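You operate a simulated robot arm through the tools that you are given. There is no shell and no other tool.

You are at the controls of a simulated robot arm. One attempt, no reset.

## Task
Turn the air on and set the regulator to the pressure on the tag.
Fine: free the red lock knob to adjust and lock it again; leave the air panel's other controls alone. Where these are worked on the way, their far stop is far enough and under half their travel is too little: red lock knob.

It is judged by the outcome, as a careful person would: the job done as asked, and still so three seconds after it is handed in. It fails if anything else is knocked over, pushed out of place, dropped, spilled or broken.

## Robot
A 6-joint arm with a two-finger gripper, fixed in place. Base frame: the origin is at the foot of the arm, x ahead of it, y to its left, z up. Units: m, rad, N and s.
Its first joint turns from -2.897 to 2.897 rad. Payload 2.54 kg.
Tool frame: the origin (TCP) lies between the finger pads and is the grasp point; the fingertips stand 0.03 m ahead of it; z points along the fingers, y is the line along which they close. Largest opening 0.116 m; the body of the gripper starts 0.095 m behind the TCP.
Orientation is that of the tool frame in the base frame, as [roll, pitch, yaw] about the fixed x, y, z axes, in that order (R = Rz(yaw) Ry(pitch) Rx(roll)). With the fingers straight down and closing along the base's y, the tool's x points along the base's -x, its y along +y and its z along -z.

## Interface
- The arm moves only by the tool move_arm. Its arguments are lists of equal length, an entry for each row: "dp": the shift along the tool's x, y, z in units of 100 mm (1.0 is 100 mm), a list of three; "rotation": the turn, a rotation vector about the tool's x, y, z in units of 120 degrees (1.0 is 120 degrees), a list of three. In form: {"dp": [[tx, ty, tz], ...], "rotation": [[wx, wy, wz], ...]}. A call has 1 to 20 rows; each row is the pose to reach, as a shift and turn from the pose commanded when the call began, along the tool's axes at that moment. "hand" is the opening, from 0 (shut) to 1 (fully open), set as the call begins (left out, the last holds). A call with a number of a shift or a turn outside -1 to 1 is refused whole. Each row takes 0.2 s and may step no farther than 0.05 m and 0.15 rad from the row before; otherwise, or with a gripper value out of range, the whole call is refused. A pose out of reach is approached as far as the arm can. The call stops where the force on the tool passes 50 N (or 10 N more than at its start, if that is more) or the arm is blocked; 0.2 s more then pass. The fingers move at their own pace (about 0.072 m/s each) and stop on an object; they squeeze with about 35 N. The grip force told is the motor's: it shows also when the fingers shut on nothing. Time passes only in rows, and 0.2 s behind the last, so rows that repeat a pose let the fingers close. It gives the time, the measured TCP pose, the force on the tool (base axes), the opening and the grip force at its end, in the units of the frame above (readings bear some noise), with the torque about the TCP (base axes, N m) and any sound that the robot's microphone picked up.
- Cameras (640 x 400 px; columns grow to the right, rows downward): "scene" is fixed at [0.2205, 0.4998, 1.6781]; the picture's right is [-0.59, -0.80, 0.00], its down [-0.69, 0.51, -0.52] and it looks along [0.42, -0.31, -0.85] (base axes); focal length 214 px, centre (320, 200). "wrist" rides on the gripper at [0.069, -0.015, -0.122] in the tool frame; the picture's right is [0.21, 0.98, 0.00], its down [-0.83, 0.18, -0.53] and it looks along [-0.52, 0.11, 0.85] (tool axes); focal length 251 px, centre (320, 200). There is no depth. A picture from a camera that has moved, and an enlarged one, comes with that camera's place and axes in the base frame and with its lens.
- grab_frame(camera): a new picture of that camera. The clock stands still meanwhile.
- inspect(camera, box): a new picture of the part [left, top, right, bottom] of that camera's present view, enlarged. The clock stands still meanwhile.
- close_job(): hands the job in; it is judged then, once.

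Nothing tells you positions but the pictures and the camera data. Unless the task says otherwise, let go and move clear before handing in.

The tools are called as a command line: name --argument value ..., lists and objects as JSON in quotes. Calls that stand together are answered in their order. move_arm: Moves the arm, as the interface text tells. Its arguments: {"type":"object","properties":{"dp":{"type":"array","items":{"type":"array","items":{"type":"number"}}},"rotation":{"type":"array","items":{"type":"array","items":{"type":"number"}}},"hand":{"type":"number"}},"required":["dp","rotation"]} The other tools are called the same way: grab_frame (camera) takes a picture; inspect (camera, box) takes an enlarged picture of a part of a camera's view; close_job () hands the job in.

At the start:

```text
time: 0.0
eef_pos: [0.3551, 0.33, 1.4474]
tcp_rot: [-3.14, 0.001, 3.14]
contact_force: [0.5, 0.1, 0.1]
wrist_torque: [-0.02, 0.02, 0.01]
grip_width: 0.116
gripper_force: 0.1
```

scene: 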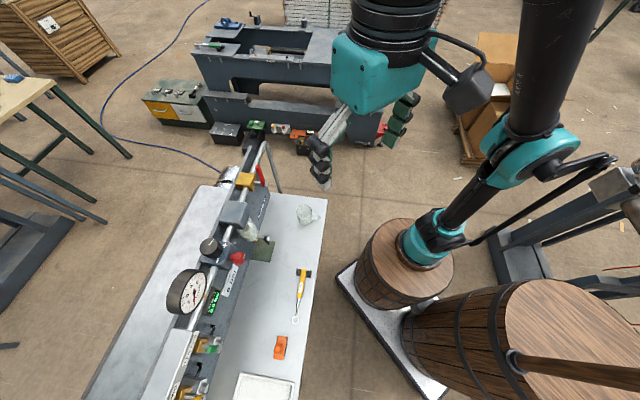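
wrist: 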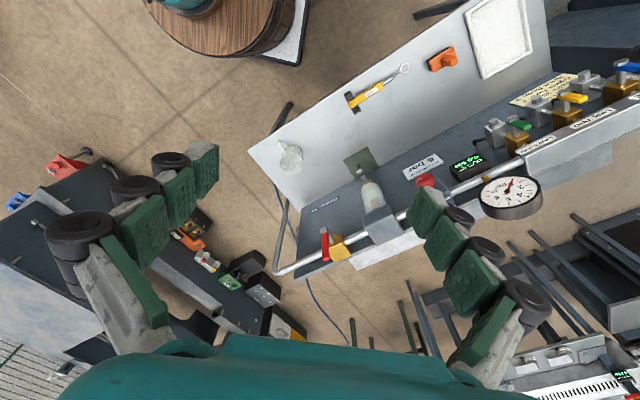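

I see an air panel with a pipe, a red-handled valve, a regulator with a red knob, a gauge and tags. I'll look closer at each part before moving.

inspect --camera "scene" --box '[160, 140, 340, 400]'

inspect --camera "wrist" --box '[240, 120, 440, 280]'

inspect --camera "wrist" --box '[400, 50, 640, 230]'

```text
1.54 times, centred on (250, 270) of scene
camera zoom: at [0.2205, 0.4998, 1.6781], right [-0.59, -0.8, 0.0], down [-0.69, 0.51, -0.52], along [0.42, -0.31, -0.85], focal length 330 px, centre (428, 92)
```

zoom: 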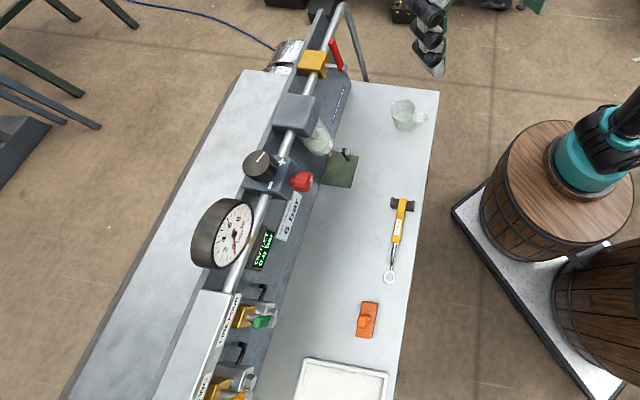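

```text
2.50 times, centred on (340, 200) of wrist
camera zoom: at [0.2863, 0.3149, 1.5682], right [-0.21, 0.98, 0.0], down [0.83, 0.18, 0.53], along [0.52, 0.11, -0.85], focal length 629 px, centre (270, 200)
```

zoom: 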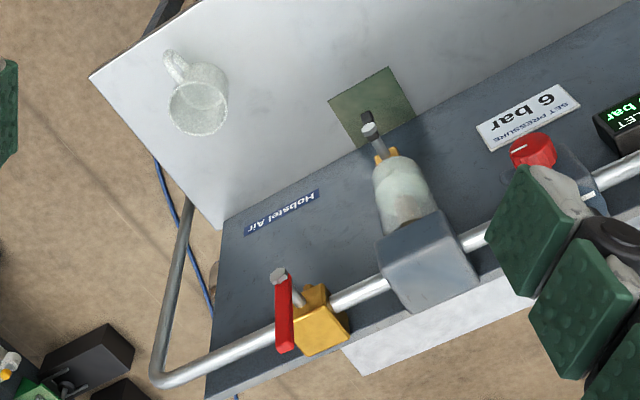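

```text
2.22 times, centred on (520, 140) of wrist
camera zoom: at [0.2863, 0.3149, 1.5682], right [-0.21, 0.98, 0.0], down [0.83, 0.18, 0.53], along [0.52, 0.11, -0.85], focal length 559 px, centre (-124, 333)
```

zoom: 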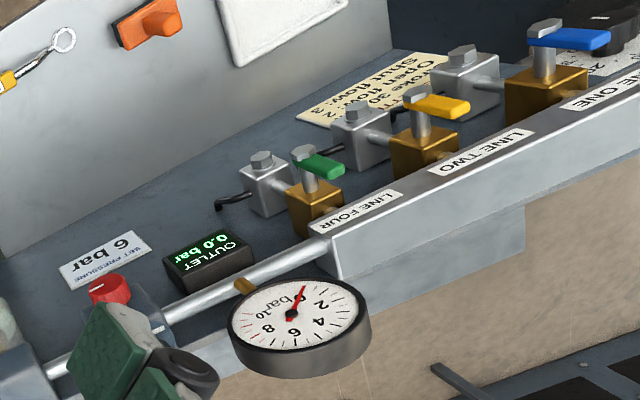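

The panel seems to face the arm, with a horizontal pipe at about z 1.15 carrying a red-lever valve, the filter, a regulator with black knob and red lock knob, and the gauge. The tag reads 6 bar. I'll zoom in more to learn the details.

inspect --camera "scene" --box '[190, 220, 270, 270]'

inspect --camera "scene" --box '[160, 255, 240, 305]'

inspect --camera "scene" --box '[220, 160, 300, 210]'

inspect --camera "scene" --box '[150, 300, 310, 400]'

```text
8.00 times, centred on (230, 245) of scene
camera zoom: at [0.2205, 0.4998, 1.6781], right [-0.59, -0.8, 0.0], down [-0.69, 0.51, -0.52], along [0.42, -0.31, -0.85], focal length 1716 px, centre (1040, -160)
```

zoom: 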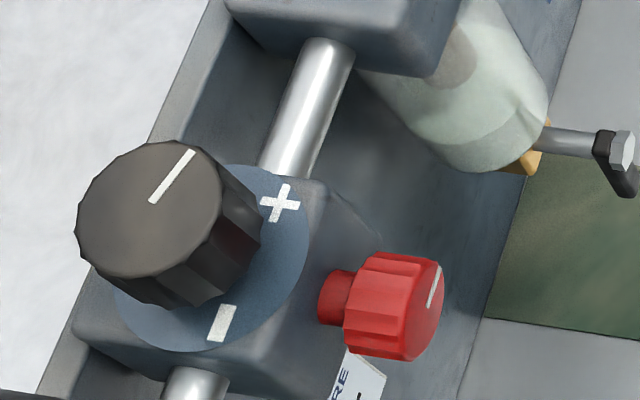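

```text
8.00 times, centred on (200, 280) of scene
camera zoom: at [0.2205, 0.4998, 1.6781], right [-0.59, -0.8, 0.0], down [-0.69, 0.51, -0.52], along [0.42, -0.31, -0.85], focal length 1716 px, centre (1280, -440)
```

zoom: 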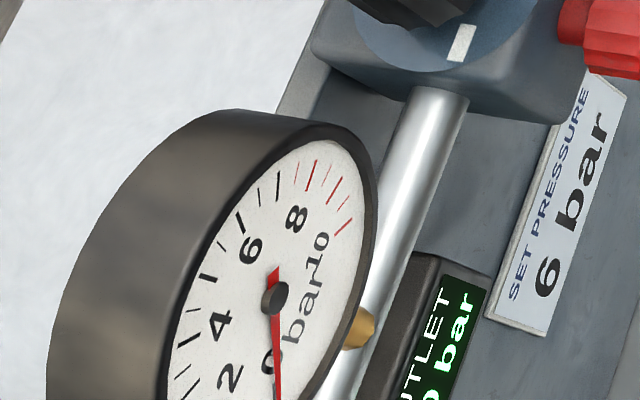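

```text
8.00 times, centred on (260, 185) of scene
camera zoom: at [0.2205, 0.4998, 1.6781], right [-0.59, -0.8, 0.0], down [-0.69, 0.51, -0.52], along [0.42, -0.31, -0.85], focal length 1716 px, centre (800, 320)
```

zoom: 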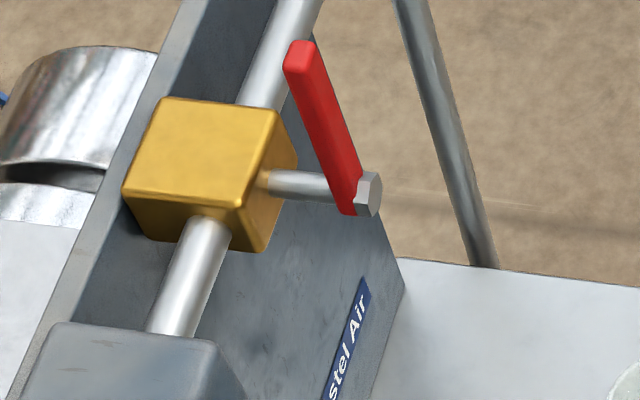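

```text
4.00 times, centred on (230, 350) of scene
camera zoom: at [0.2205, 0.4998, 1.6781], right [-0.59, -0.8, 0.0], down [-0.69, 0.51, -0.52], along [0.42, -0.31, -0.85], focal length 858 px, centre (680, -400)
```

zoom: 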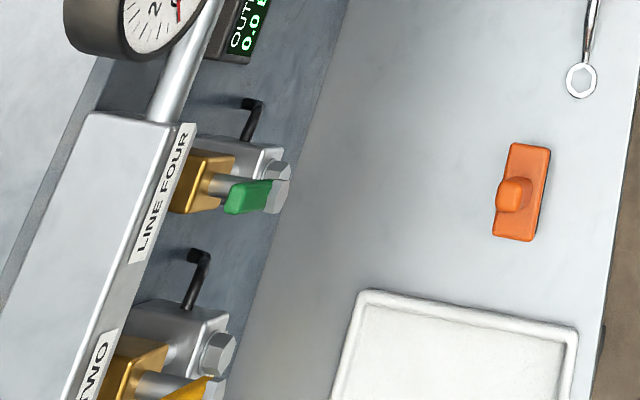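

The panel seems to lie at 45° (facing the arm): its board is about 0.835 m out along (0.707, 0.707), with the red lock knob on a horizontal axis and the black knob on a vertical axis. I'll yaw the tool 45° to square up with the panel and back up a bit for a better view.

move_arm --dp '[[0, 0, 0], [0, 0, 0], [0, 0, 0], [0, 0, 0], [0, 0, 0], [0, 0, 0]]' --rotation '[[0, 0, -0.0625], [0, 0, -0.125], [0, 0, -0.1875], [0, 0, -0.25], [0, 0, -0.3125], [0, 0, -0.375]]'

grab_frame --camera "wrist"

grab_frame --camera "scene"

```text
time: 1.4
eef_pos: [0.3569, 0.3297, 1.4464]
tcp_rot: [3.142, 0.001, -2.355]
contact_force: [-1.2, 1.2, 0.6]
wrist_torque: [-0.02, 0.02, 0.01]
grip_width: 0.116
gripper_force: 0.0
```

```text
taken
camera wrist: at [0.318, 0.2702, 1.5679], right [-0.84, 0.54, 0.0], down [0.45, 0.71, 0.53], along [0.29, 0.45, -0.85], focal length 251 px, centre (320, 200)
```

wrist: 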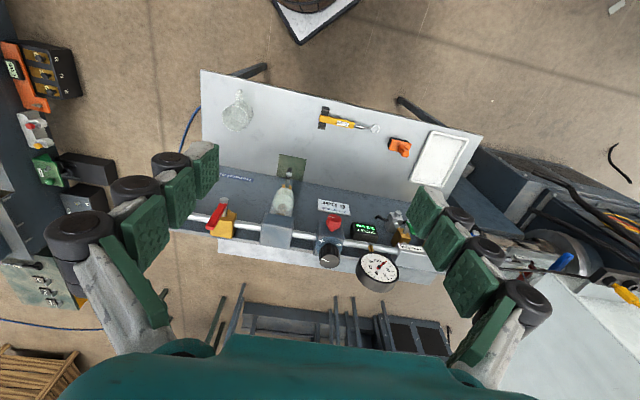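

```text
taken
```

scene: 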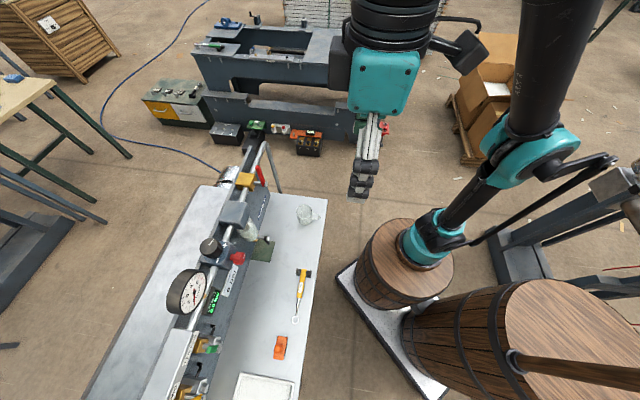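

The tool is now squared with the panel. I'll zoom into the panel from this view.

inspect --camera "wrist" --box '[180, 170, 300, 250]'

inspect --camera "wrist" --box '[270, 190, 420, 290]'

inspect --camera "scene" --box '[330, 100, 410, 210]'

```text
5.00 times, centred on (240, 210) of wrist
camera zoom: at [0.318, 0.2702, 1.5679], right [-0.84, 0.54, 0.0], down [0.45, 0.71, 0.53], along [0.29, 0.45, -0.85], focal length 1257 px, centre (720, 150)
```

zoom: 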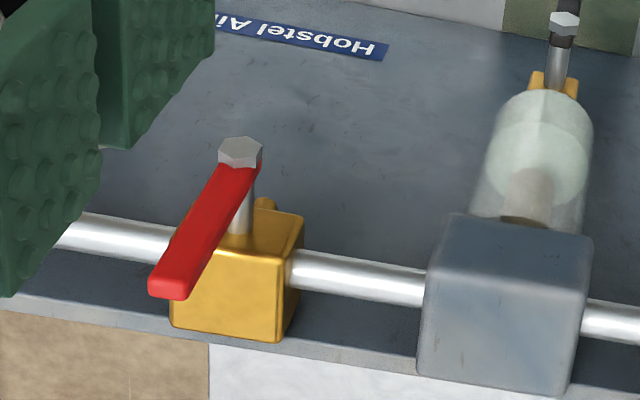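

```text
4.00 times, centred on (345, 240) of wrist
camera zoom: at [0.318, 0.2702, 1.5679], right [-0.84, 0.54, 0.0], down [0.45, 0.71, 0.53], along [0.29, 0.45, -0.85], focal length 1006 px, centre (220, 40)
```

zoom: 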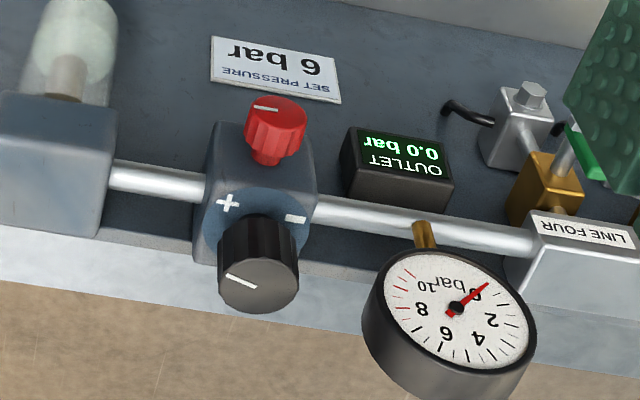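

```text
3.64 times, centred on (370, 155) of scene
camera zoom: at [0.2205, 0.4998, 1.6781], right [-0.59, -0.8, 0.0], down [-0.69, 0.51, -0.52], along [0.42, -0.31, -0.85], focal length 780 px, centre (138, 364)
```

zoom: 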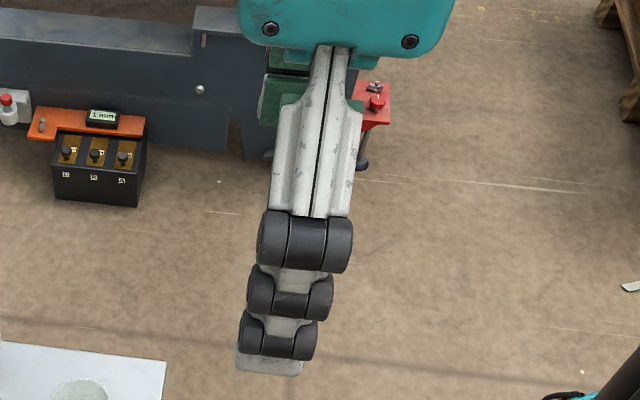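

I have the layout in panel coordinates (s = leftward along the panel, d = outward to the board). The red supply lever stands upright (closed) at s≈-0.18, d≈0.75, z 1.10–1.18. I'll close the fingers and move toward it in steps to look from nearer.

move_arm --dp '[[-0.25, -0.25, 0.125], [-0.5, -0.5, 0.25], [-0.75, -0.75, 0.375], [-1.0, -1.0, 0.5]]' --rotation '[[0, 0, 0], [0, 0, 0], [0, 0, 0], [0, 0, 0]]' --hand 0

grab_frame --camera "wrist"

```text
time: 2.4
eef_pos: [0.4966, 0.3277, 1.3977]
tcp_rot: [3.141, -0.001, -2.357]
contact_force: [0.1, 0.2, 0.3]
wrist_torque: [0.01, -0.05, -0.04]
grip_width: 0.0002
gripper_force: 19.5
```

```text
taken
camera wrist: at [0.4584, 0.2672, 1.5193], right [-0.84, 0.54, 0.0], down [0.46, 0.71, 0.53], along [0.29, 0.45, -0.85], focal length 251 px, centre (320, 200)
```

wrist: 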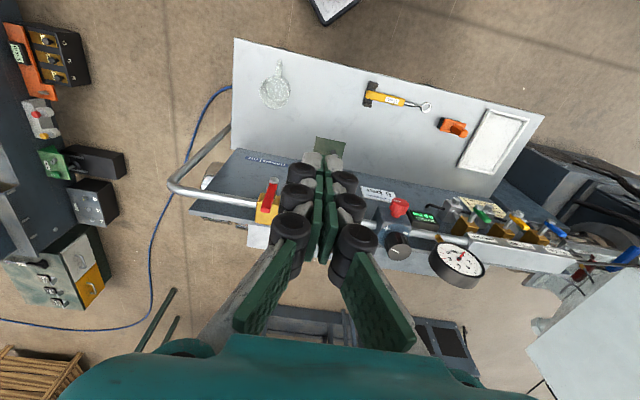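

Fingers are closed and clear of everything. I continue toward the right side of the red lever, staying above the pipe.

move_arm --dp '[[-0.3, -0.2, 0.15], [-0.6, -0.45, 0.3], [-0.9, -0.7, 0.45]]' --rotation '[[0, 0, 0], [0, 0, 0], [0, 0, 0]]'

grab_frame --camera "wrist"

grab_frame --camera "scene"

```text
time: 3.2
eef_pos: [0.6096, 0.3432, 1.3525]
tcp_rot: [3.141, 0.0, -2.357]
contact_force: [-0.5, -0.9, 0.5]
wrist_torque: [0.03, -0.06, -0.01]
grip_width: 0.0
gripper_force: 28.4
```

```text
taken
camera wrist: at [0.5715, 0.2832, 1.4743], right [-0.84, 0.54, 0.0], down [0.46, 0.71, 0.53], along [0.29, 0.45, -0.85], focal length 251 px, centre (320, 200)
```

wrist: 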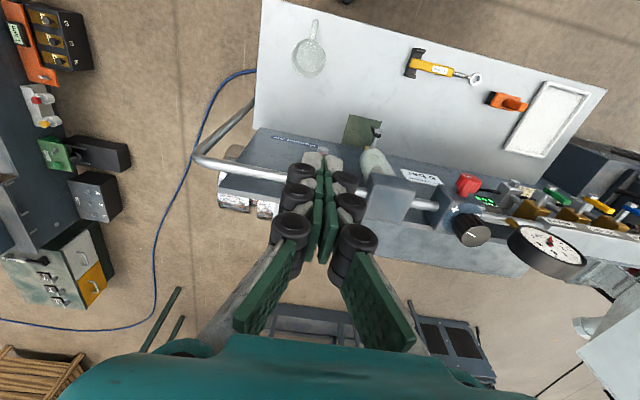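

```text
taken
```

scene: 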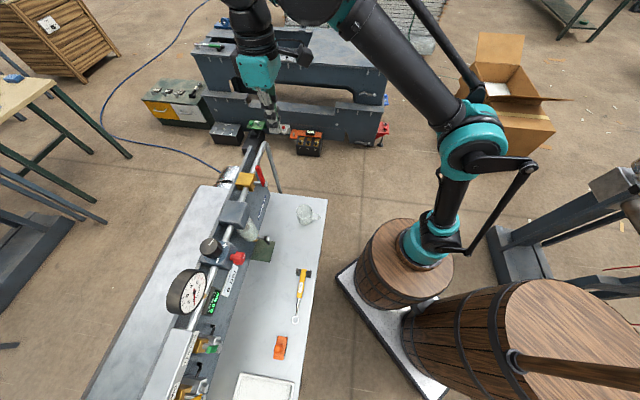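

The arm is moving well. I'll shift right and forward so the lever comes into view beside the fingers.

move_arm --dp '[[-0.25, -0.25, 0.2], [-0.5, -0.4, 0.45], [-0.75, -0.5, 0.7]]' --rotation '[[0, 0, 0], [0, 0, 0], [0, 0, 0]]'

grab_frame --camera "wrist"

inspect --camera "scene" --box '[210, 100, 310, 200]'

```text
time: 4.0
eef_pos: [0.6985, 0.3612, 1.2813]
tcp_rot: [-3.14, -0.001, -2.356]
contact_force: [-1.1, -0.9, 0.5]
wrist_torque: [0.02, -0.05, 0.0]
grip_width: 0.0001
gripper_force: 28.5
```

```text
taken
camera wrist: at [0.6601, 0.301, 1.4026], right [-0.84, 0.54, 0.0], down [0.46, 0.71, 0.53], along [0.29, 0.45, -0.85], focal length 251 px, centre (320, 200)
```

wrist: 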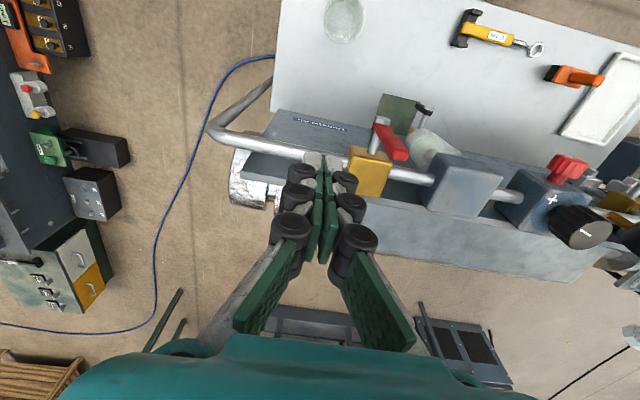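

```text
4.00 times, centred on (260, 150) of scene
camera zoom: at [0.2205, 0.4998, 1.6781], right [-0.59, -0.8, 0.0], down [-0.69, 0.51, -0.52], along [0.42, -0.31, -0.85], focal length 858 px, centre (560, 400)
```

zoom: 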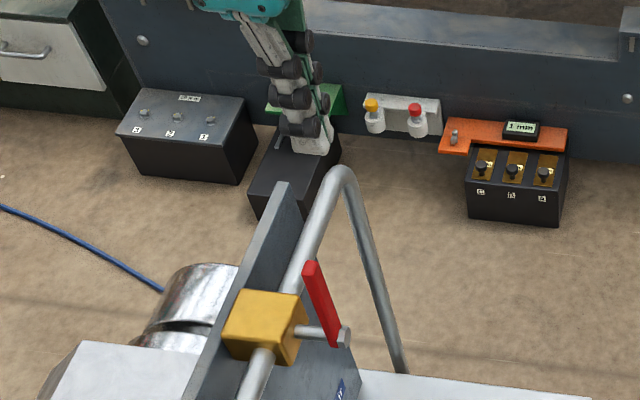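

The lever is visible from close by now. I'll zoom to refine its position.

inspect --camera "wrist" --box '[320, 80, 480, 180]'

inspect --camera "wrist" --box '[480, 130, 640, 270]'

```text
4.00 times, centred on (400, 130) of wrist
camera zoom: at [0.6601, 0.301, 1.4026], right [-0.84, 0.54, 0.0], down [0.46, 0.71, 0.53], along [0.29, 0.45, -0.85], focal length 1006 px, centre (0, 480)
```

zoom: 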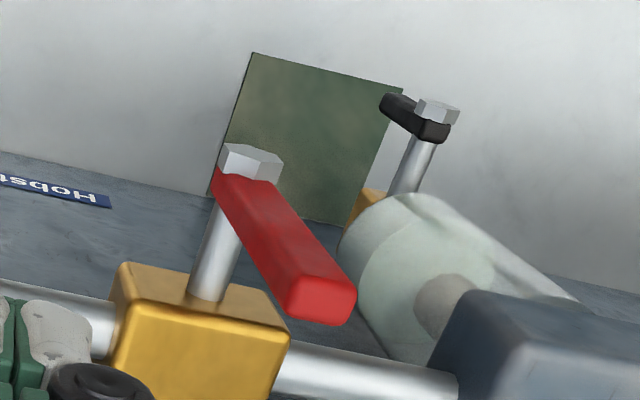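

```text
2.86 times, centred on (560, 200) of wrist
camera zoom: at [0.6601, 0.301, 1.4026], right [-0.84, 0.54, 0.0], down [0.46, 0.71, 0.53], along [0.29, 0.45, -0.85], focal length 718 px, centre (-366, 200)
```

zoom: 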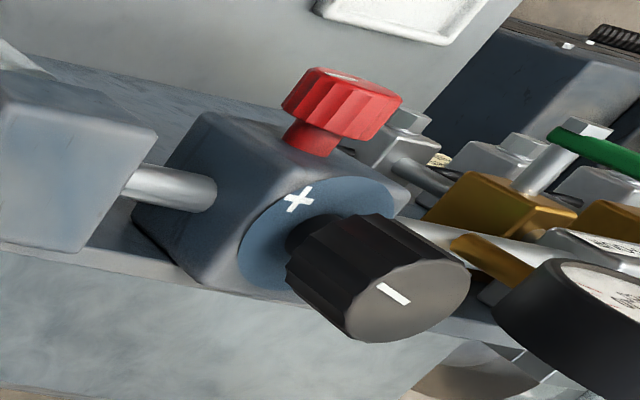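

The lever pivot looks to be at s≈-0.172, d≈0.74, z≈1.124, with its tip near z 1.20. I'll lower the closed fingertips to its right side, then push it leftward toward the pipe line (counter-clockwise seen from the front).

move_arm --dp '[[0.03, 0.07, 0.4], [0.07, 0.135, 0.77]]' --rotation '[[0, 0, 0], [0, 0, 0]]'

inspect --camera "scene" --box '[220, 120, 300, 200]'

grab_frame --camera "wrist"

```text
time: 4.6
eef_pos: [0.683, 0.3651, 1.2041]
tcp_rot: [3.141, 0.0, -2.356]
contact_force: [0.3, -0.2, -0.1]
wrist_torque: [0.01, -0.03, -0.02]
grip_width: 0.0
gripper_force: 28.6
```

```text
5.00 times, centred on (260, 160) of scene
camera zoom: at [0.2205, 0.4998, 1.6781], right [-0.59, -0.8, 0.0], down [-0.69, 0.51, -0.52], along [0.42, -0.31, -0.85], focal length 1072 px, centre (620, 400)
```

zoom: 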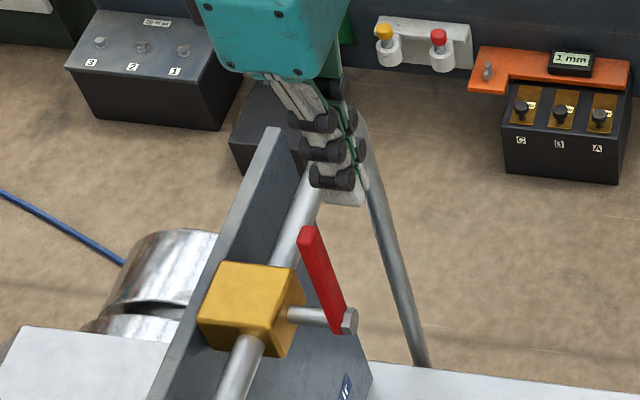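

```text
taken
camera wrist: at [0.6455, 0.306, 1.3261], right [-0.84, 0.54, 0.0], down [0.46, 0.71, 0.53], along [0.29, 0.45, -0.85], focal length 251 px, centre (320, 200)
```

wrist: 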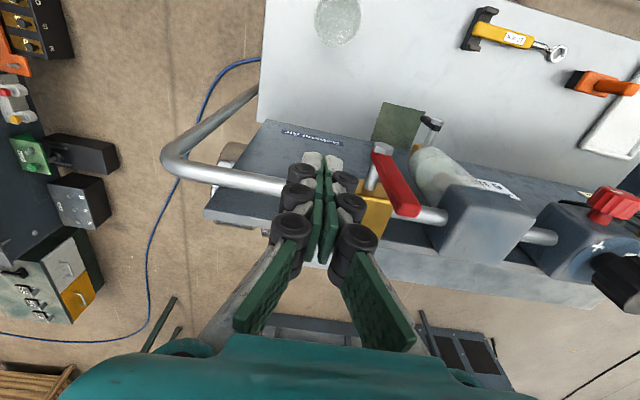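

Fingertips sit just right of the lever at the same depth. Now I push along its arc, first to about 45°, and watch the force.

move_arm --dp '[[-0.05, 0.2, 0.0], [-0.05, 0.34, 0.0], [-0.05, 0.41, 0.0], [-0.05, 0.472, 0.0], [-0.05, 0.535, 0.015], [-0.05, 0.599, 0.032], [-0.05, 0.66, 0.06], [-0.05, 0.714, 0.097]]' --rotation '[[0, 0, 0], [0, 0, 0], [0, 0, 0], [0, 0, 0], [0, 0, 0], [0, 0, 0], [0, 0, 0], [0, 0, 0]]'

grab_frame --camera "wrist"

inspect --camera "scene" --box '[220, 120, 300, 200]'

```text
time: 5.5
eef_pos: [0.6638, 0.3921, 1.2036]
tcp_rot: [-3.131, -0.001, -2.365]
contact_force: [20.7, -25.5, -2.2]
wrist_torque: [0.0, -0.04, 0.05]
grip_width: 0.0001
gripper_force: 29.2
stopped in row 4: the force on the tool passed its limit at 56 N (the readings are from after the stop); the commanded pose is now the measured one
```

```text
taken
camera wrist: at [0.6253, 0.3338, 1.3256], right [-0.84, 0.55, -0.01], down [0.46, 0.71, 0.53], along [0.3, 0.44, -0.85], focal length 251 px, centre (320, 200)
```

wrist: 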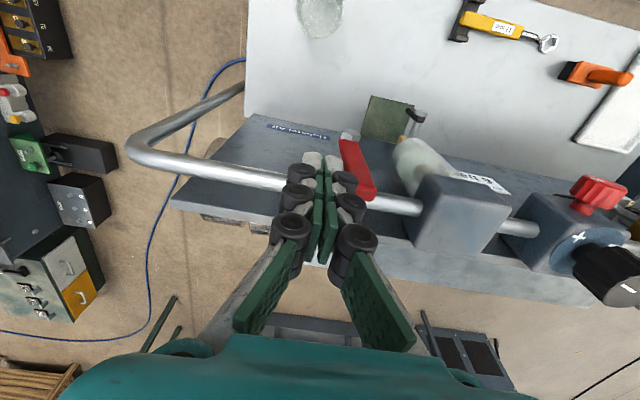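

```text
5.00 times, centred on (260, 160) of scene
camera zoom: at [0.2205, 0.4998, 1.6781], right [-0.59, -0.8, 0.0], down [-0.69, 0.51, -0.52], along [0.42, -0.31, -0.85], focal length 1072 px, centre (620, 400)
```

zoom: 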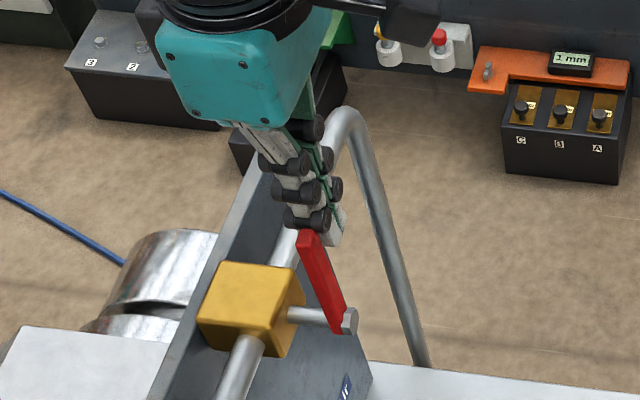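

The lever didn't move and the force hit the limit, so it is against its stop on that side; it must open the other way (clockwise). I'll back off, go over the tip, and come down on its left side.

move_arm --dp '[[0, -0.2, 0], [0, -0.2, -0.35], [0, -0.2, -0.65], [0, 0.2, -0.65], [0, 0.5, -0.65], [0, 0.72, -0.65], [0, 0.72, -0.3], [0, 0.72, 0.0]]' --rotation '[[0, 0, 0], [0, 0, 0], [0, 0, 0], [0, 0, 0], [0, 0, 0], [0, 0, 0], [0, 0, 0], [0, 0, 0]]'

grab_frame --camera "wrist"

inspect --camera "scene" --box '[220, 120, 300, 200]'

```text
time: 7.3
eef_pos: [0.6088, 0.446, 1.2028]
tcp_rot: [-3.133, 0.002, -2.362]
contact_force: [-0.3, 0.8, -0.3]
wrist_torque: [0.01, 0.01, 0.01]
grip_width: 0.0001
gripper_force: 28.4
```

```text
taken
camera wrist: at [0.5704, 0.3872, 1.3251], right [-0.84, 0.54, -0.01], down [0.46, 0.71, 0.53], along [0.29, 0.44, -0.85], focal length 251 px, centre (320, 200)
```

wrist: 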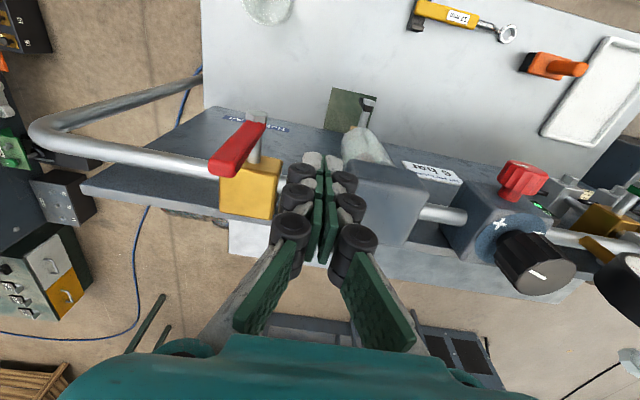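

```text
5.00 times, centred on (260, 160) of scene
camera zoom: at [0.2205, 0.4998, 1.6781], right [-0.59, -0.8, 0.0], down [-0.69, 0.51, -0.52], along [0.42, -0.31, -0.85], focal length 1072 px, centre (620, 400)
```

zoom: 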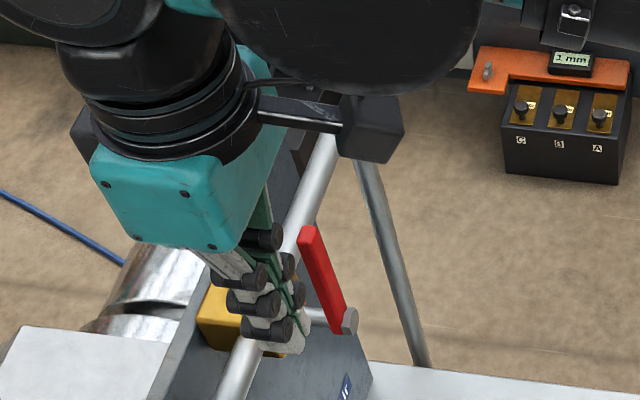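

The fingers are on the left side of the lever now. I push it rightward along its arc.

move_arm --dp '[[0, -0.2, 0], [0, -0.36, 0.0], [0, -0.43, 0.0], [0, -0.491, 0.0], [0, -0.556, 0.01], [0, -0.62, 0.02], [0, -0.68, 0.05], [0, -0.736, 0.08]]' --rotation '[[0, 0, 0], [0, 0, 0], [0, 0, 0], [0, 0, 0], [0, 0, 0], [0, 0, 0], [0, 0, 0], [0, 0, 0]]'

grab_frame --camera "wrist"

inspect --camera "scene" --box '[220, 120, 300, 200]'

```text
time: 9.1
eef_pos: [0.6621, 0.396, 1.1954]
tcp_rot: [-3.134, -0.001, -2.361]
contact_force: [-0.2, 0.6, 0.4]
wrist_torque: [0.05, 0.02, 0.0]
grip_width: 0.0
gripper_force: 28.4
```

```text
taken
camera wrist: at [0.6233, 0.3367, 1.3176], right [-0.84, 0.54, -0.01], down [0.46, 0.71, 0.53], along [0.29, 0.44, -0.85], focal length 251 px, centre (320, 200)
```

wrist: 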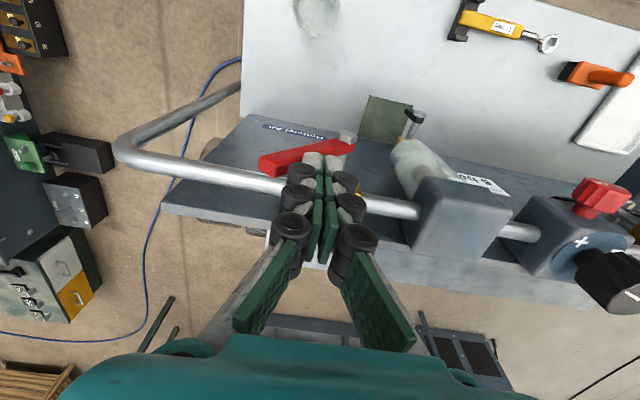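

```text
5.00 times, centred on (260, 160) of scene
camera zoom: at [0.2205, 0.4998, 1.6781], right [-0.59, -0.8, 0.0], down [-0.69, 0.51, -0.52], along [0.42, -0.31, -0.85], focal length 1072 px, centre (620, 400)
```

zoom: 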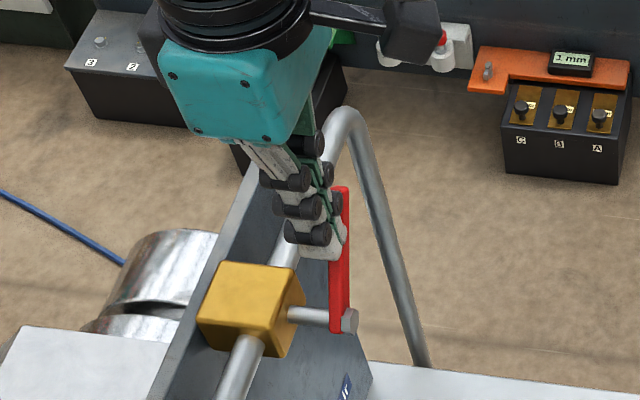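

The lever is turning freely to the right. I continue the arc until it lies along the pipe.

move_arm --dp '[[0, -0.05, 0.04], [0, -0.1, 0.09], [0, -0.14, 0.145], [0, -0.17, 0.2], [0, -0.19, 0.265], [0, -0.2, 0.33], [0, -0.2, 0.37], [0, -0.2, 0.4]]' --rotation '[[0, 0, 0], [0, 0, 0], [0, 0, 0], [0, 0, 0], [0, 0, 0], [0, 0, 0], [0, 0, 0], [0, 0, 0]]'

grab_frame --camera "wrist"

inspect --camera "scene" --box '[220, 120, 300, 200]'

inspect --camera "scene" --box '[160, 240, 250, 310]'

```text
time: 10.9
eef_pos: [0.6771, 0.3803, 1.1579]
tcp_rot: [-3.135, 0.0, -2.362]
contact_force: [-0.3, -0.9, 1.3]
wrist_torque: [0.02, 0.02, 0.04]
grip_width: 0.0001
gripper_force: 28.5
```

```text
taken
camera wrist: at [0.6374, 0.3217, 1.2779], right [-0.84, 0.54, -0.01], down [0.46, 0.71, 0.53], along [0.29, 0.44, -0.85], focal length 251 px, centre (320, 200)
```

wrist: 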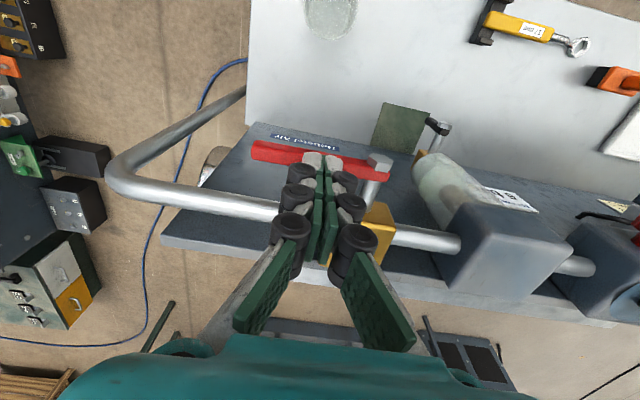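

```text
5.00 times, centred on (260, 160) of scene
camera zoom: at [0.2205, 0.4998, 1.6781], right [-0.59, -0.8, 0.0], down [-0.69, 0.51, -0.52], along [0.42, -0.31, -0.85], focal length 1072 px, centre (620, 400)
```

zoom: 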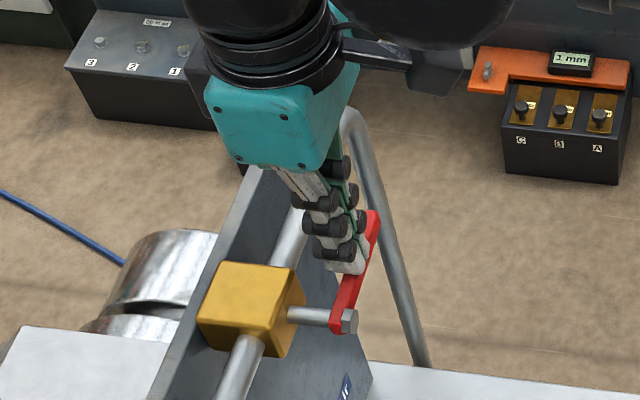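

```text
5.71 times, centred on (205, 275) of scene
camera zoom: at [0.2205, 0.4998, 1.6781], right [-0.59, -0.8, 0.0], down [-0.69, 0.51, -0.52], along [0.42, -0.31, -0.85], focal length 1226 px, centre (977, -229)
```

zoom: 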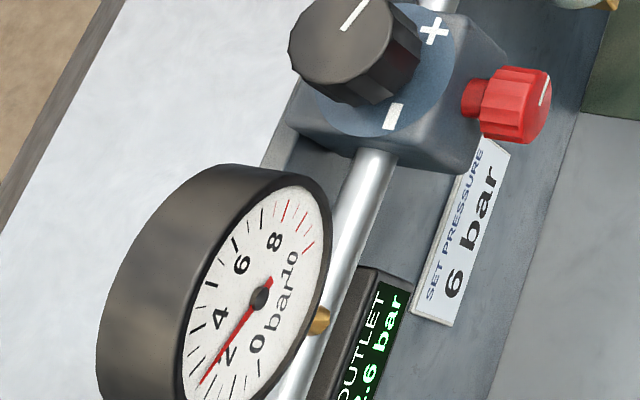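

Air is now flowing: the gauge and outlet show about 2.6 bar. The lever isn't quite parallel with the pipe yet, so I push down further until it meets its stop.

move_arm --dp '[[0, 0, 0.04], [0, 0, 0.08], [0, 0.0, 0.12], [0, 0.0, 0.16], [0, 0.0, 0.2]]' --rotation '[[0, 0, 0], [0, 0, 0], [0, 0, 0], [0, 0, 0], [0, 0, 0]]'

grab_frame --camera "wrist"

inspect --camera "scene" --box '[220, 120, 300, 200]'

inspect --camera "scene" --box '[160, 240, 250, 310]'

```text
time: 11.4
eef_pos: [0.6772, 0.3804, 1.155]
tcp_rot: [-3.133, 0.001, -2.362]
contact_force: [-0.6, -0.8, 20.5]
wrist_torque: [-0.06, 0.1, 0.01]
grip_width: 0.0061
gripper_force: 28.2
stopped in row 2: the force on the tool passed its limit at 61 N (the readings are from after the stop); the commanded pose is now the measured one
```

```text
taken
camera wrist: at [0.6369, 0.3212, 1.2751], right [-0.84, 0.54, -0.01], down [0.45, 0.71, 0.54], along [0.3, 0.45, -0.84], focal length 251 px, centre (320, 200)
```

wrist: 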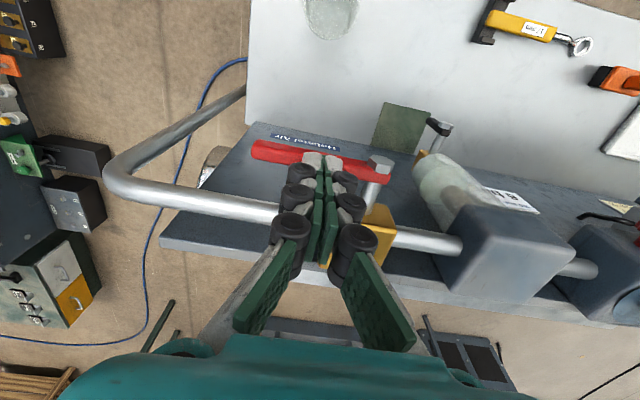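

```text
5.00 times, centred on (260, 160) of scene
camera zoom: at [0.2205, 0.4998, 1.6781], right [-0.59, -0.8, 0.0], down [-0.69, 0.51, -0.52], along [0.42, -0.31, -0.85], focal length 1072 px, centre (620, 400)
```

zoom: 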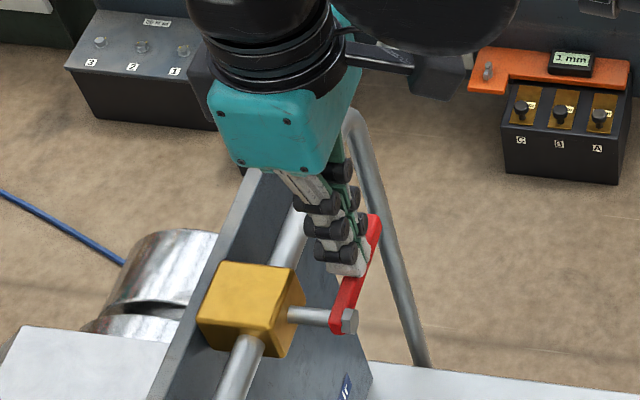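

```text
5.71 times, centred on (205, 275) of scene
camera zoom: at [0.2205, 0.4998, 1.6781], right [-0.59, -0.8, 0.0], down [-0.69, 0.51, -0.52], along [0.42, -0.31, -0.85], focal length 1226 px, centre (977, -229)
```

zoom: 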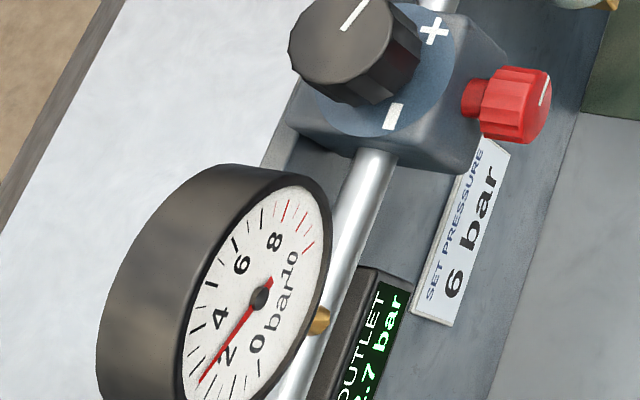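

The lever now lies along the pipe at its stop and the outlet shows 2.7 bar. Next I'll back away and position in front of the red lock knob (s≈0.067, z≈1.12).

move_arm --dp '[[0, 0, -0.3], [0, 0, -0.65], [0, 0, -1.0], [0.35, 0.0, -1.0], [0.7, 0.3, -1.0], [1.0, 0.65, -1.0], [1.0, 1.0, -1.0]]' --rotation '[[0, 0, 0], [0, 0, 0], [0, 0, 0], [0, 0, 0], [0, 0, 0], [0, 0, 0], [0, 0, 0]]'

move_arm --dp '[[0.15, 0.45, -0.2], [0.35, 0.85, -0.4], [0.5, 1.0, -0.8], [0.5, 1.0, -1.0]]' --rotation '[[0, 0, 0], [0, 0, 0], [0, 0, 0], [0, 0, 0]]' --hand 0.6

grab_frame --camera "scene"

grab_frame --camera "wrist"

```text
time: 13.0
eef_pos: [0.5342, 0.3822, 1.2508]
tcp_rot: [-3.134, 0.005, -2.361]
contact_force: [0.1, -0.5, -1.4]
wrist_torque: [0.02, 0.02, 0.01]
grip_width: 0.0
gripper_force: 28.6
```

```text
refused: row 1 steps farther than a row can; nothing moved
```

```text
taken
```

scene: 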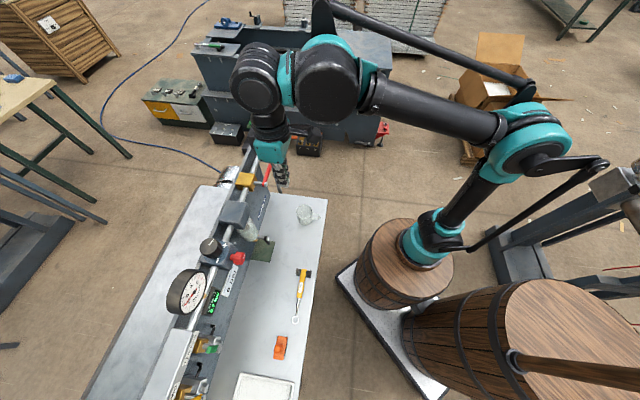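

```text
taken
camera wrist: at [0.4944, 0.3221, 1.3727], right [-0.84, 0.54, -0.01], down [0.46, 0.71, 0.54], along [0.3, 0.45, -0.84], focal length 251 px, centre (320, 200)
```

wrist: 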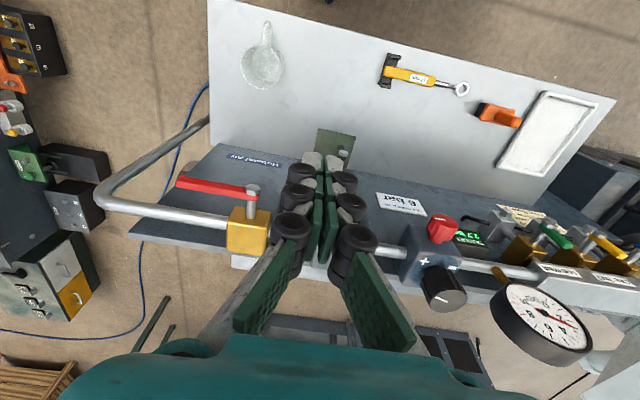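

The lever is parallel with the pipe. I'll continue to a spot in front of the regulator with smaller rows.

move_arm --dp '[[0.12, 0.25, -0.25], [0.25, 0.5, -0.5], [0.37, 0.75, -0.75], [0.5, 1.0, -1.0]]' --rotation '[[0, 0, 0], [0, 0, 0], [0, 0, 0], [0, 0, 0]]' --hand 0.6

move_arm --dp '[[0, 0.15, 0], [0, 0.3, 0], [0, 0.45, 0], [0, 0.6, 0], [0, 0.75, 0], [0, 0.75, 0]]' --rotation '[[0, -0.068, 0], [0, -0.136, 0], [0, -0.204, 0], [0, -0.272, 0], [0, -0.34, 0], [0, -0.408, 0]]'

grab_frame --camera "scene"

grab_frame --camera "wrist"

```text
time: 14.0
eef_pos: [0.4275, 0.4163, 1.3515]
tcp_rot: [-3.133, 0.004, -2.362]
contact_force: [0.2, -0.3, -0.4]
wrist_torque: [0.03, 0.04, 0.03]
grip_width: 0.0697
gripper_force: 0.0
```

```text
time: 15.4
eef_pos: [0.3758, 0.4725, 1.3503]
tcp_rot: [-3.13, 0.86, -2.355]
contact_force: [0.4, -0.3, -0.1]
wrist_torque: [0.0, -0.03, -0.03]
grip_width: 0.0695
gripper_force: 0.1
```

```text
taken
```

scene: 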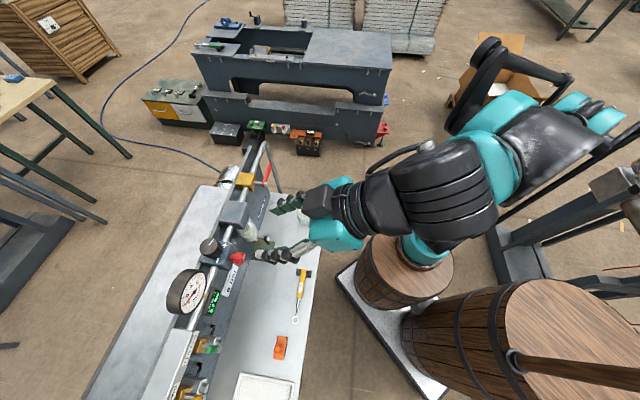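

```text
taken
camera wrist: at [0.2886, 0.3645, 1.3774], right [-0.79, 0.59, -0.17], down [-0.04, 0.23, 0.97], along [0.62, 0.77, -0.16], focal length 251 px, centre (320, 200)
```

wrist: 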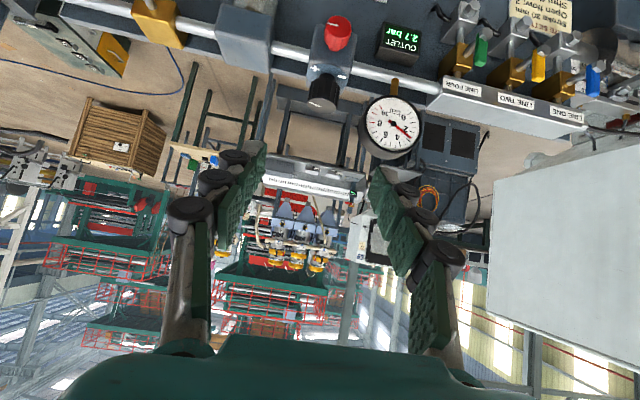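

I now have a front view of the panel. I'll zoom onto the lock knob and displays.

inspect --camera "wrist" --box '[290, 0, 430, 110]'

inspect --camera "wrist" --box '[305, 5, 375, 55]'

```text
3.64 times, centred on (360, 55) of wrist
camera zoom: at [0.2886, 0.3645, 1.3774], right [-0.79, 0.59, -0.17], down [-0.04, 0.23, 0.97], along [0.62, 0.77, -0.16], focal length 914 px, centre (174, 727)
```

zoom: 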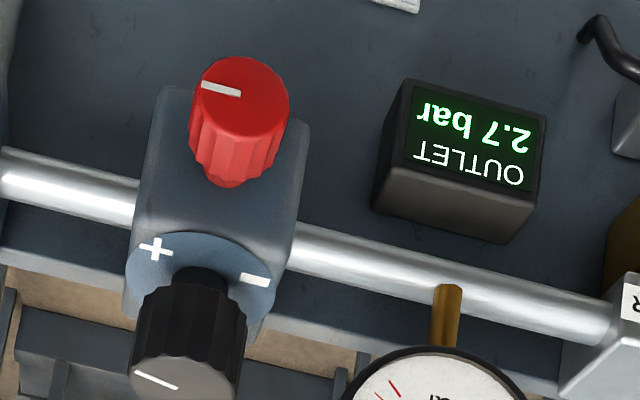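

```text
8.00 times, centred on (340, 30) of wrist
camera zoom: at [0.2886, 0.3645, 1.3774], right [-0.79, 0.59, -0.17], down [-0.04, 0.23, 0.97], along [0.62, 0.77, -0.16], focal length 2012 px, centre (160, 1560)
```

zoom: 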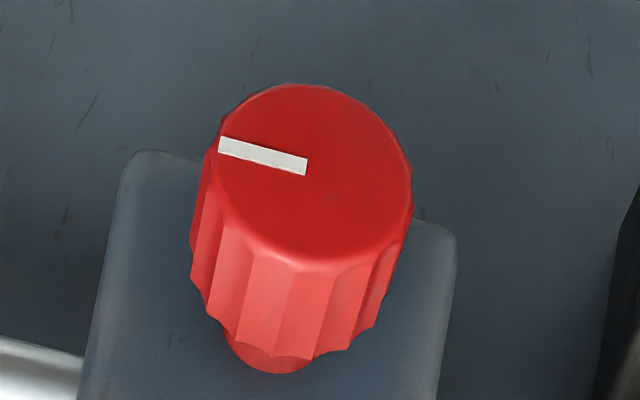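

The lock knob's line points right (3 o'clock) and its axis is at s≈0.0675, z≈1.12. I'll level the tool fully horizontal, facing the panel, and lower toward the knob's height.

move_arm --dp '[[0.125, 0, 0.16], [0.25, 0, 0.32], [0.376, 0, 0.48], [0.5, 0, 0.64], [0.627, -0.01, 0.804]]' --rotation '[[-0.001, -0.068, 0], [-0.002, -0.136, 0], [-0.003, -0.204, 0], [-0.004, -0.272, 0], [-0.0055, -0.3394, 0]]'

grab_frame --camera "scene"

grab_frame --camera "wrist"

```text
time: 16.6
eef_pos: [0.3906, 0.4839, 1.2518]
tcp_rot: [-1.545, 1.565, -0.75]
contact_force: [-0.3, 0.4, 0.1]
wrist_torque: [0.0, 0.01, -0.02]
grip_width: 0.0693
gripper_force: 0.0
```

```text
taken
```

scene: 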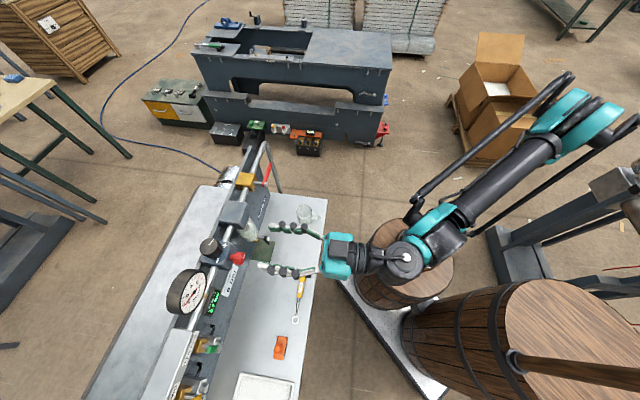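

```text
taken
camera wrist: at [0.3153, 0.3865, 1.1819], right [-0.69, 0.69, -0.22], down [-0.51, -0.25, 0.82], along [0.51, 0.68, 0.52], focal length 251 px, centre (320, 200)
```

wrist: 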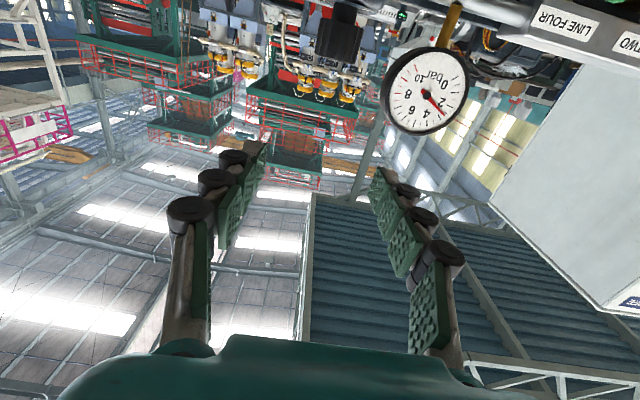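

The tool is level and square to the panel. I'll lower it to the knob's height while still 8 cm short of it.

move_arm --dp '[[0.45, 0, 0], [0.9, 0, 0]]' --rotation '[[0, 0, 0], [0, 0, 0]]'

move_arm --dp '[[0.2, 0.01, 0], [0.418, 0.015, 0.2]]' --rotation '[[0, 0, 0], [0, 0, 0]]'

grab_frame --camera "wrist"

inspect --camera "scene" --box '[190, 200, 350, 300]'

```text
time: 17.2
eef_pos: [0.3913, 0.4821, 1.1607]
tcp_rot: [-1.885, 1.566, -1.095]
contact_force: [-0.2, 0.4, -1.0]
wrist_torque: [0.0, 0.0, 0.0]
grip_width: 0.0695
gripper_force: 0.0
```

```text
time: 17.8
eef_pos: [0.403, 0.4983, 1.1189]
tcp_rot: [-1.94, 1.565, -1.151]
contact_force: [-0.5, -0.6, 0.2]
wrist_torque: [-0.01, -0.03, -0.01]
grip_width: 0.0695
gripper_force: 0.0
```

```text
taken
camera wrist: at [0.328, 0.4006, 1.049], right [-0.69, 0.69, -0.22], down [-0.51, -0.25, 0.83], along [0.51, 0.68, 0.52], focal length 251 px, centre (320, 200)
```

wrist: 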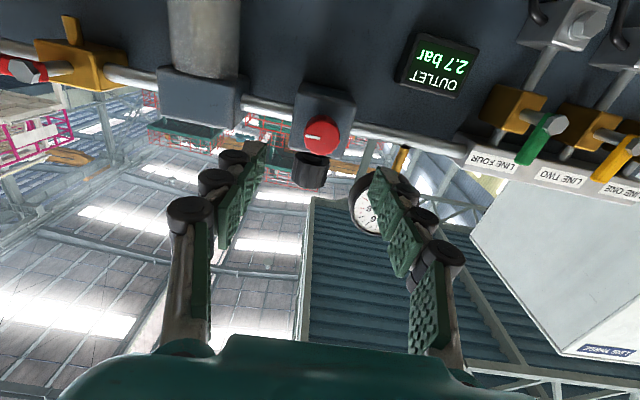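

```text
4.00 times, centred on (270, 250) of scene
camera zoom: at [0.2205, 0.4998, 1.6781], right [-0.59, -0.8, 0.0], down [-0.69, 0.51, -0.52], along [0.42, -0.31, -0.85], focal length 858 px, centre (520, 0)
```

zoom: 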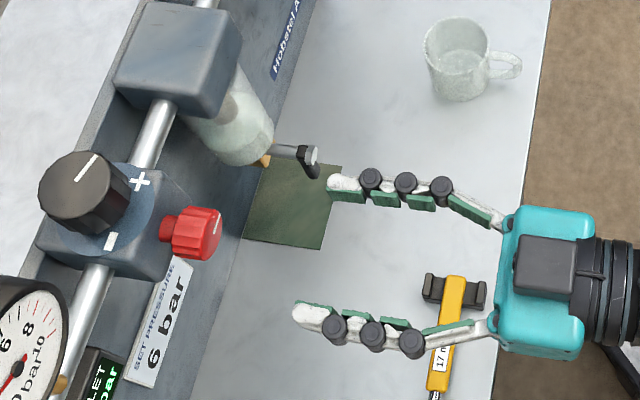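

Alignment with the knob axis is within about a millimetre. I'll advance so the pads straddle the knob.

move_arm --dp '[[0, 0.005, 0.3], [0, 0.01, 0.6], [0, 0.01, 0.75], [0, 0.01, 0.85]]' --rotation '[[0, 0, 0], [0, 0, 0], [0, 0, 0], [0, 0, 0]]'

grab_frame --camera "wrist"

inspect --camera "scene" --box '[190, 210, 290, 280]'

```text
time: 18.8
eef_pos: [0.4625, 0.5608, 1.1163]
tcp_rot: [-1.981, 1.564, -1.187]
contact_force: [0.7, -0.1, 0.1]
wrist_torque: [0.0, 0.01, -0.01]
grip_width: 0.0696
gripper_force: 0.1
```

```text
taken
camera wrist: at [0.3884, 0.4627, 1.048], right [-0.69, 0.69, -0.22], down [-0.51, -0.25, 0.83], along [0.51, 0.68, 0.52], focal length 251 px, centre (320, 200)
```

wrist: 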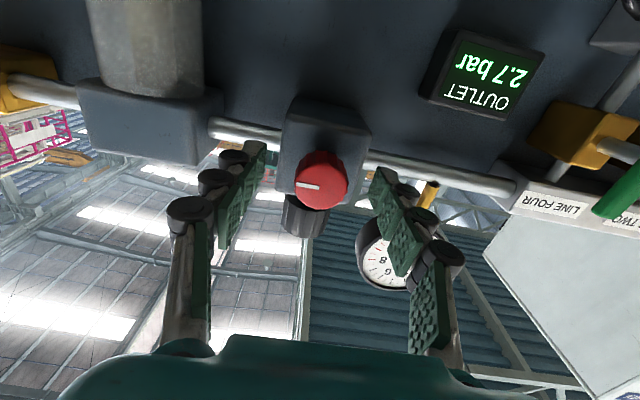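

```text
5.71 times, centred on (240, 245) of scene
camera zoom: at [0.2205, 0.4998, 1.6781], right [-0.59, -0.8, 0.0], down [-0.69, 0.51, -0.52], along [0.42, -0.31, -0.85], focal length 1226 px, centre (777, -57)
```

zoom: 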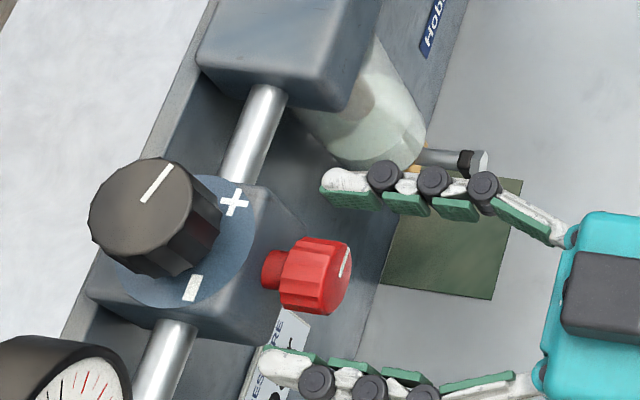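

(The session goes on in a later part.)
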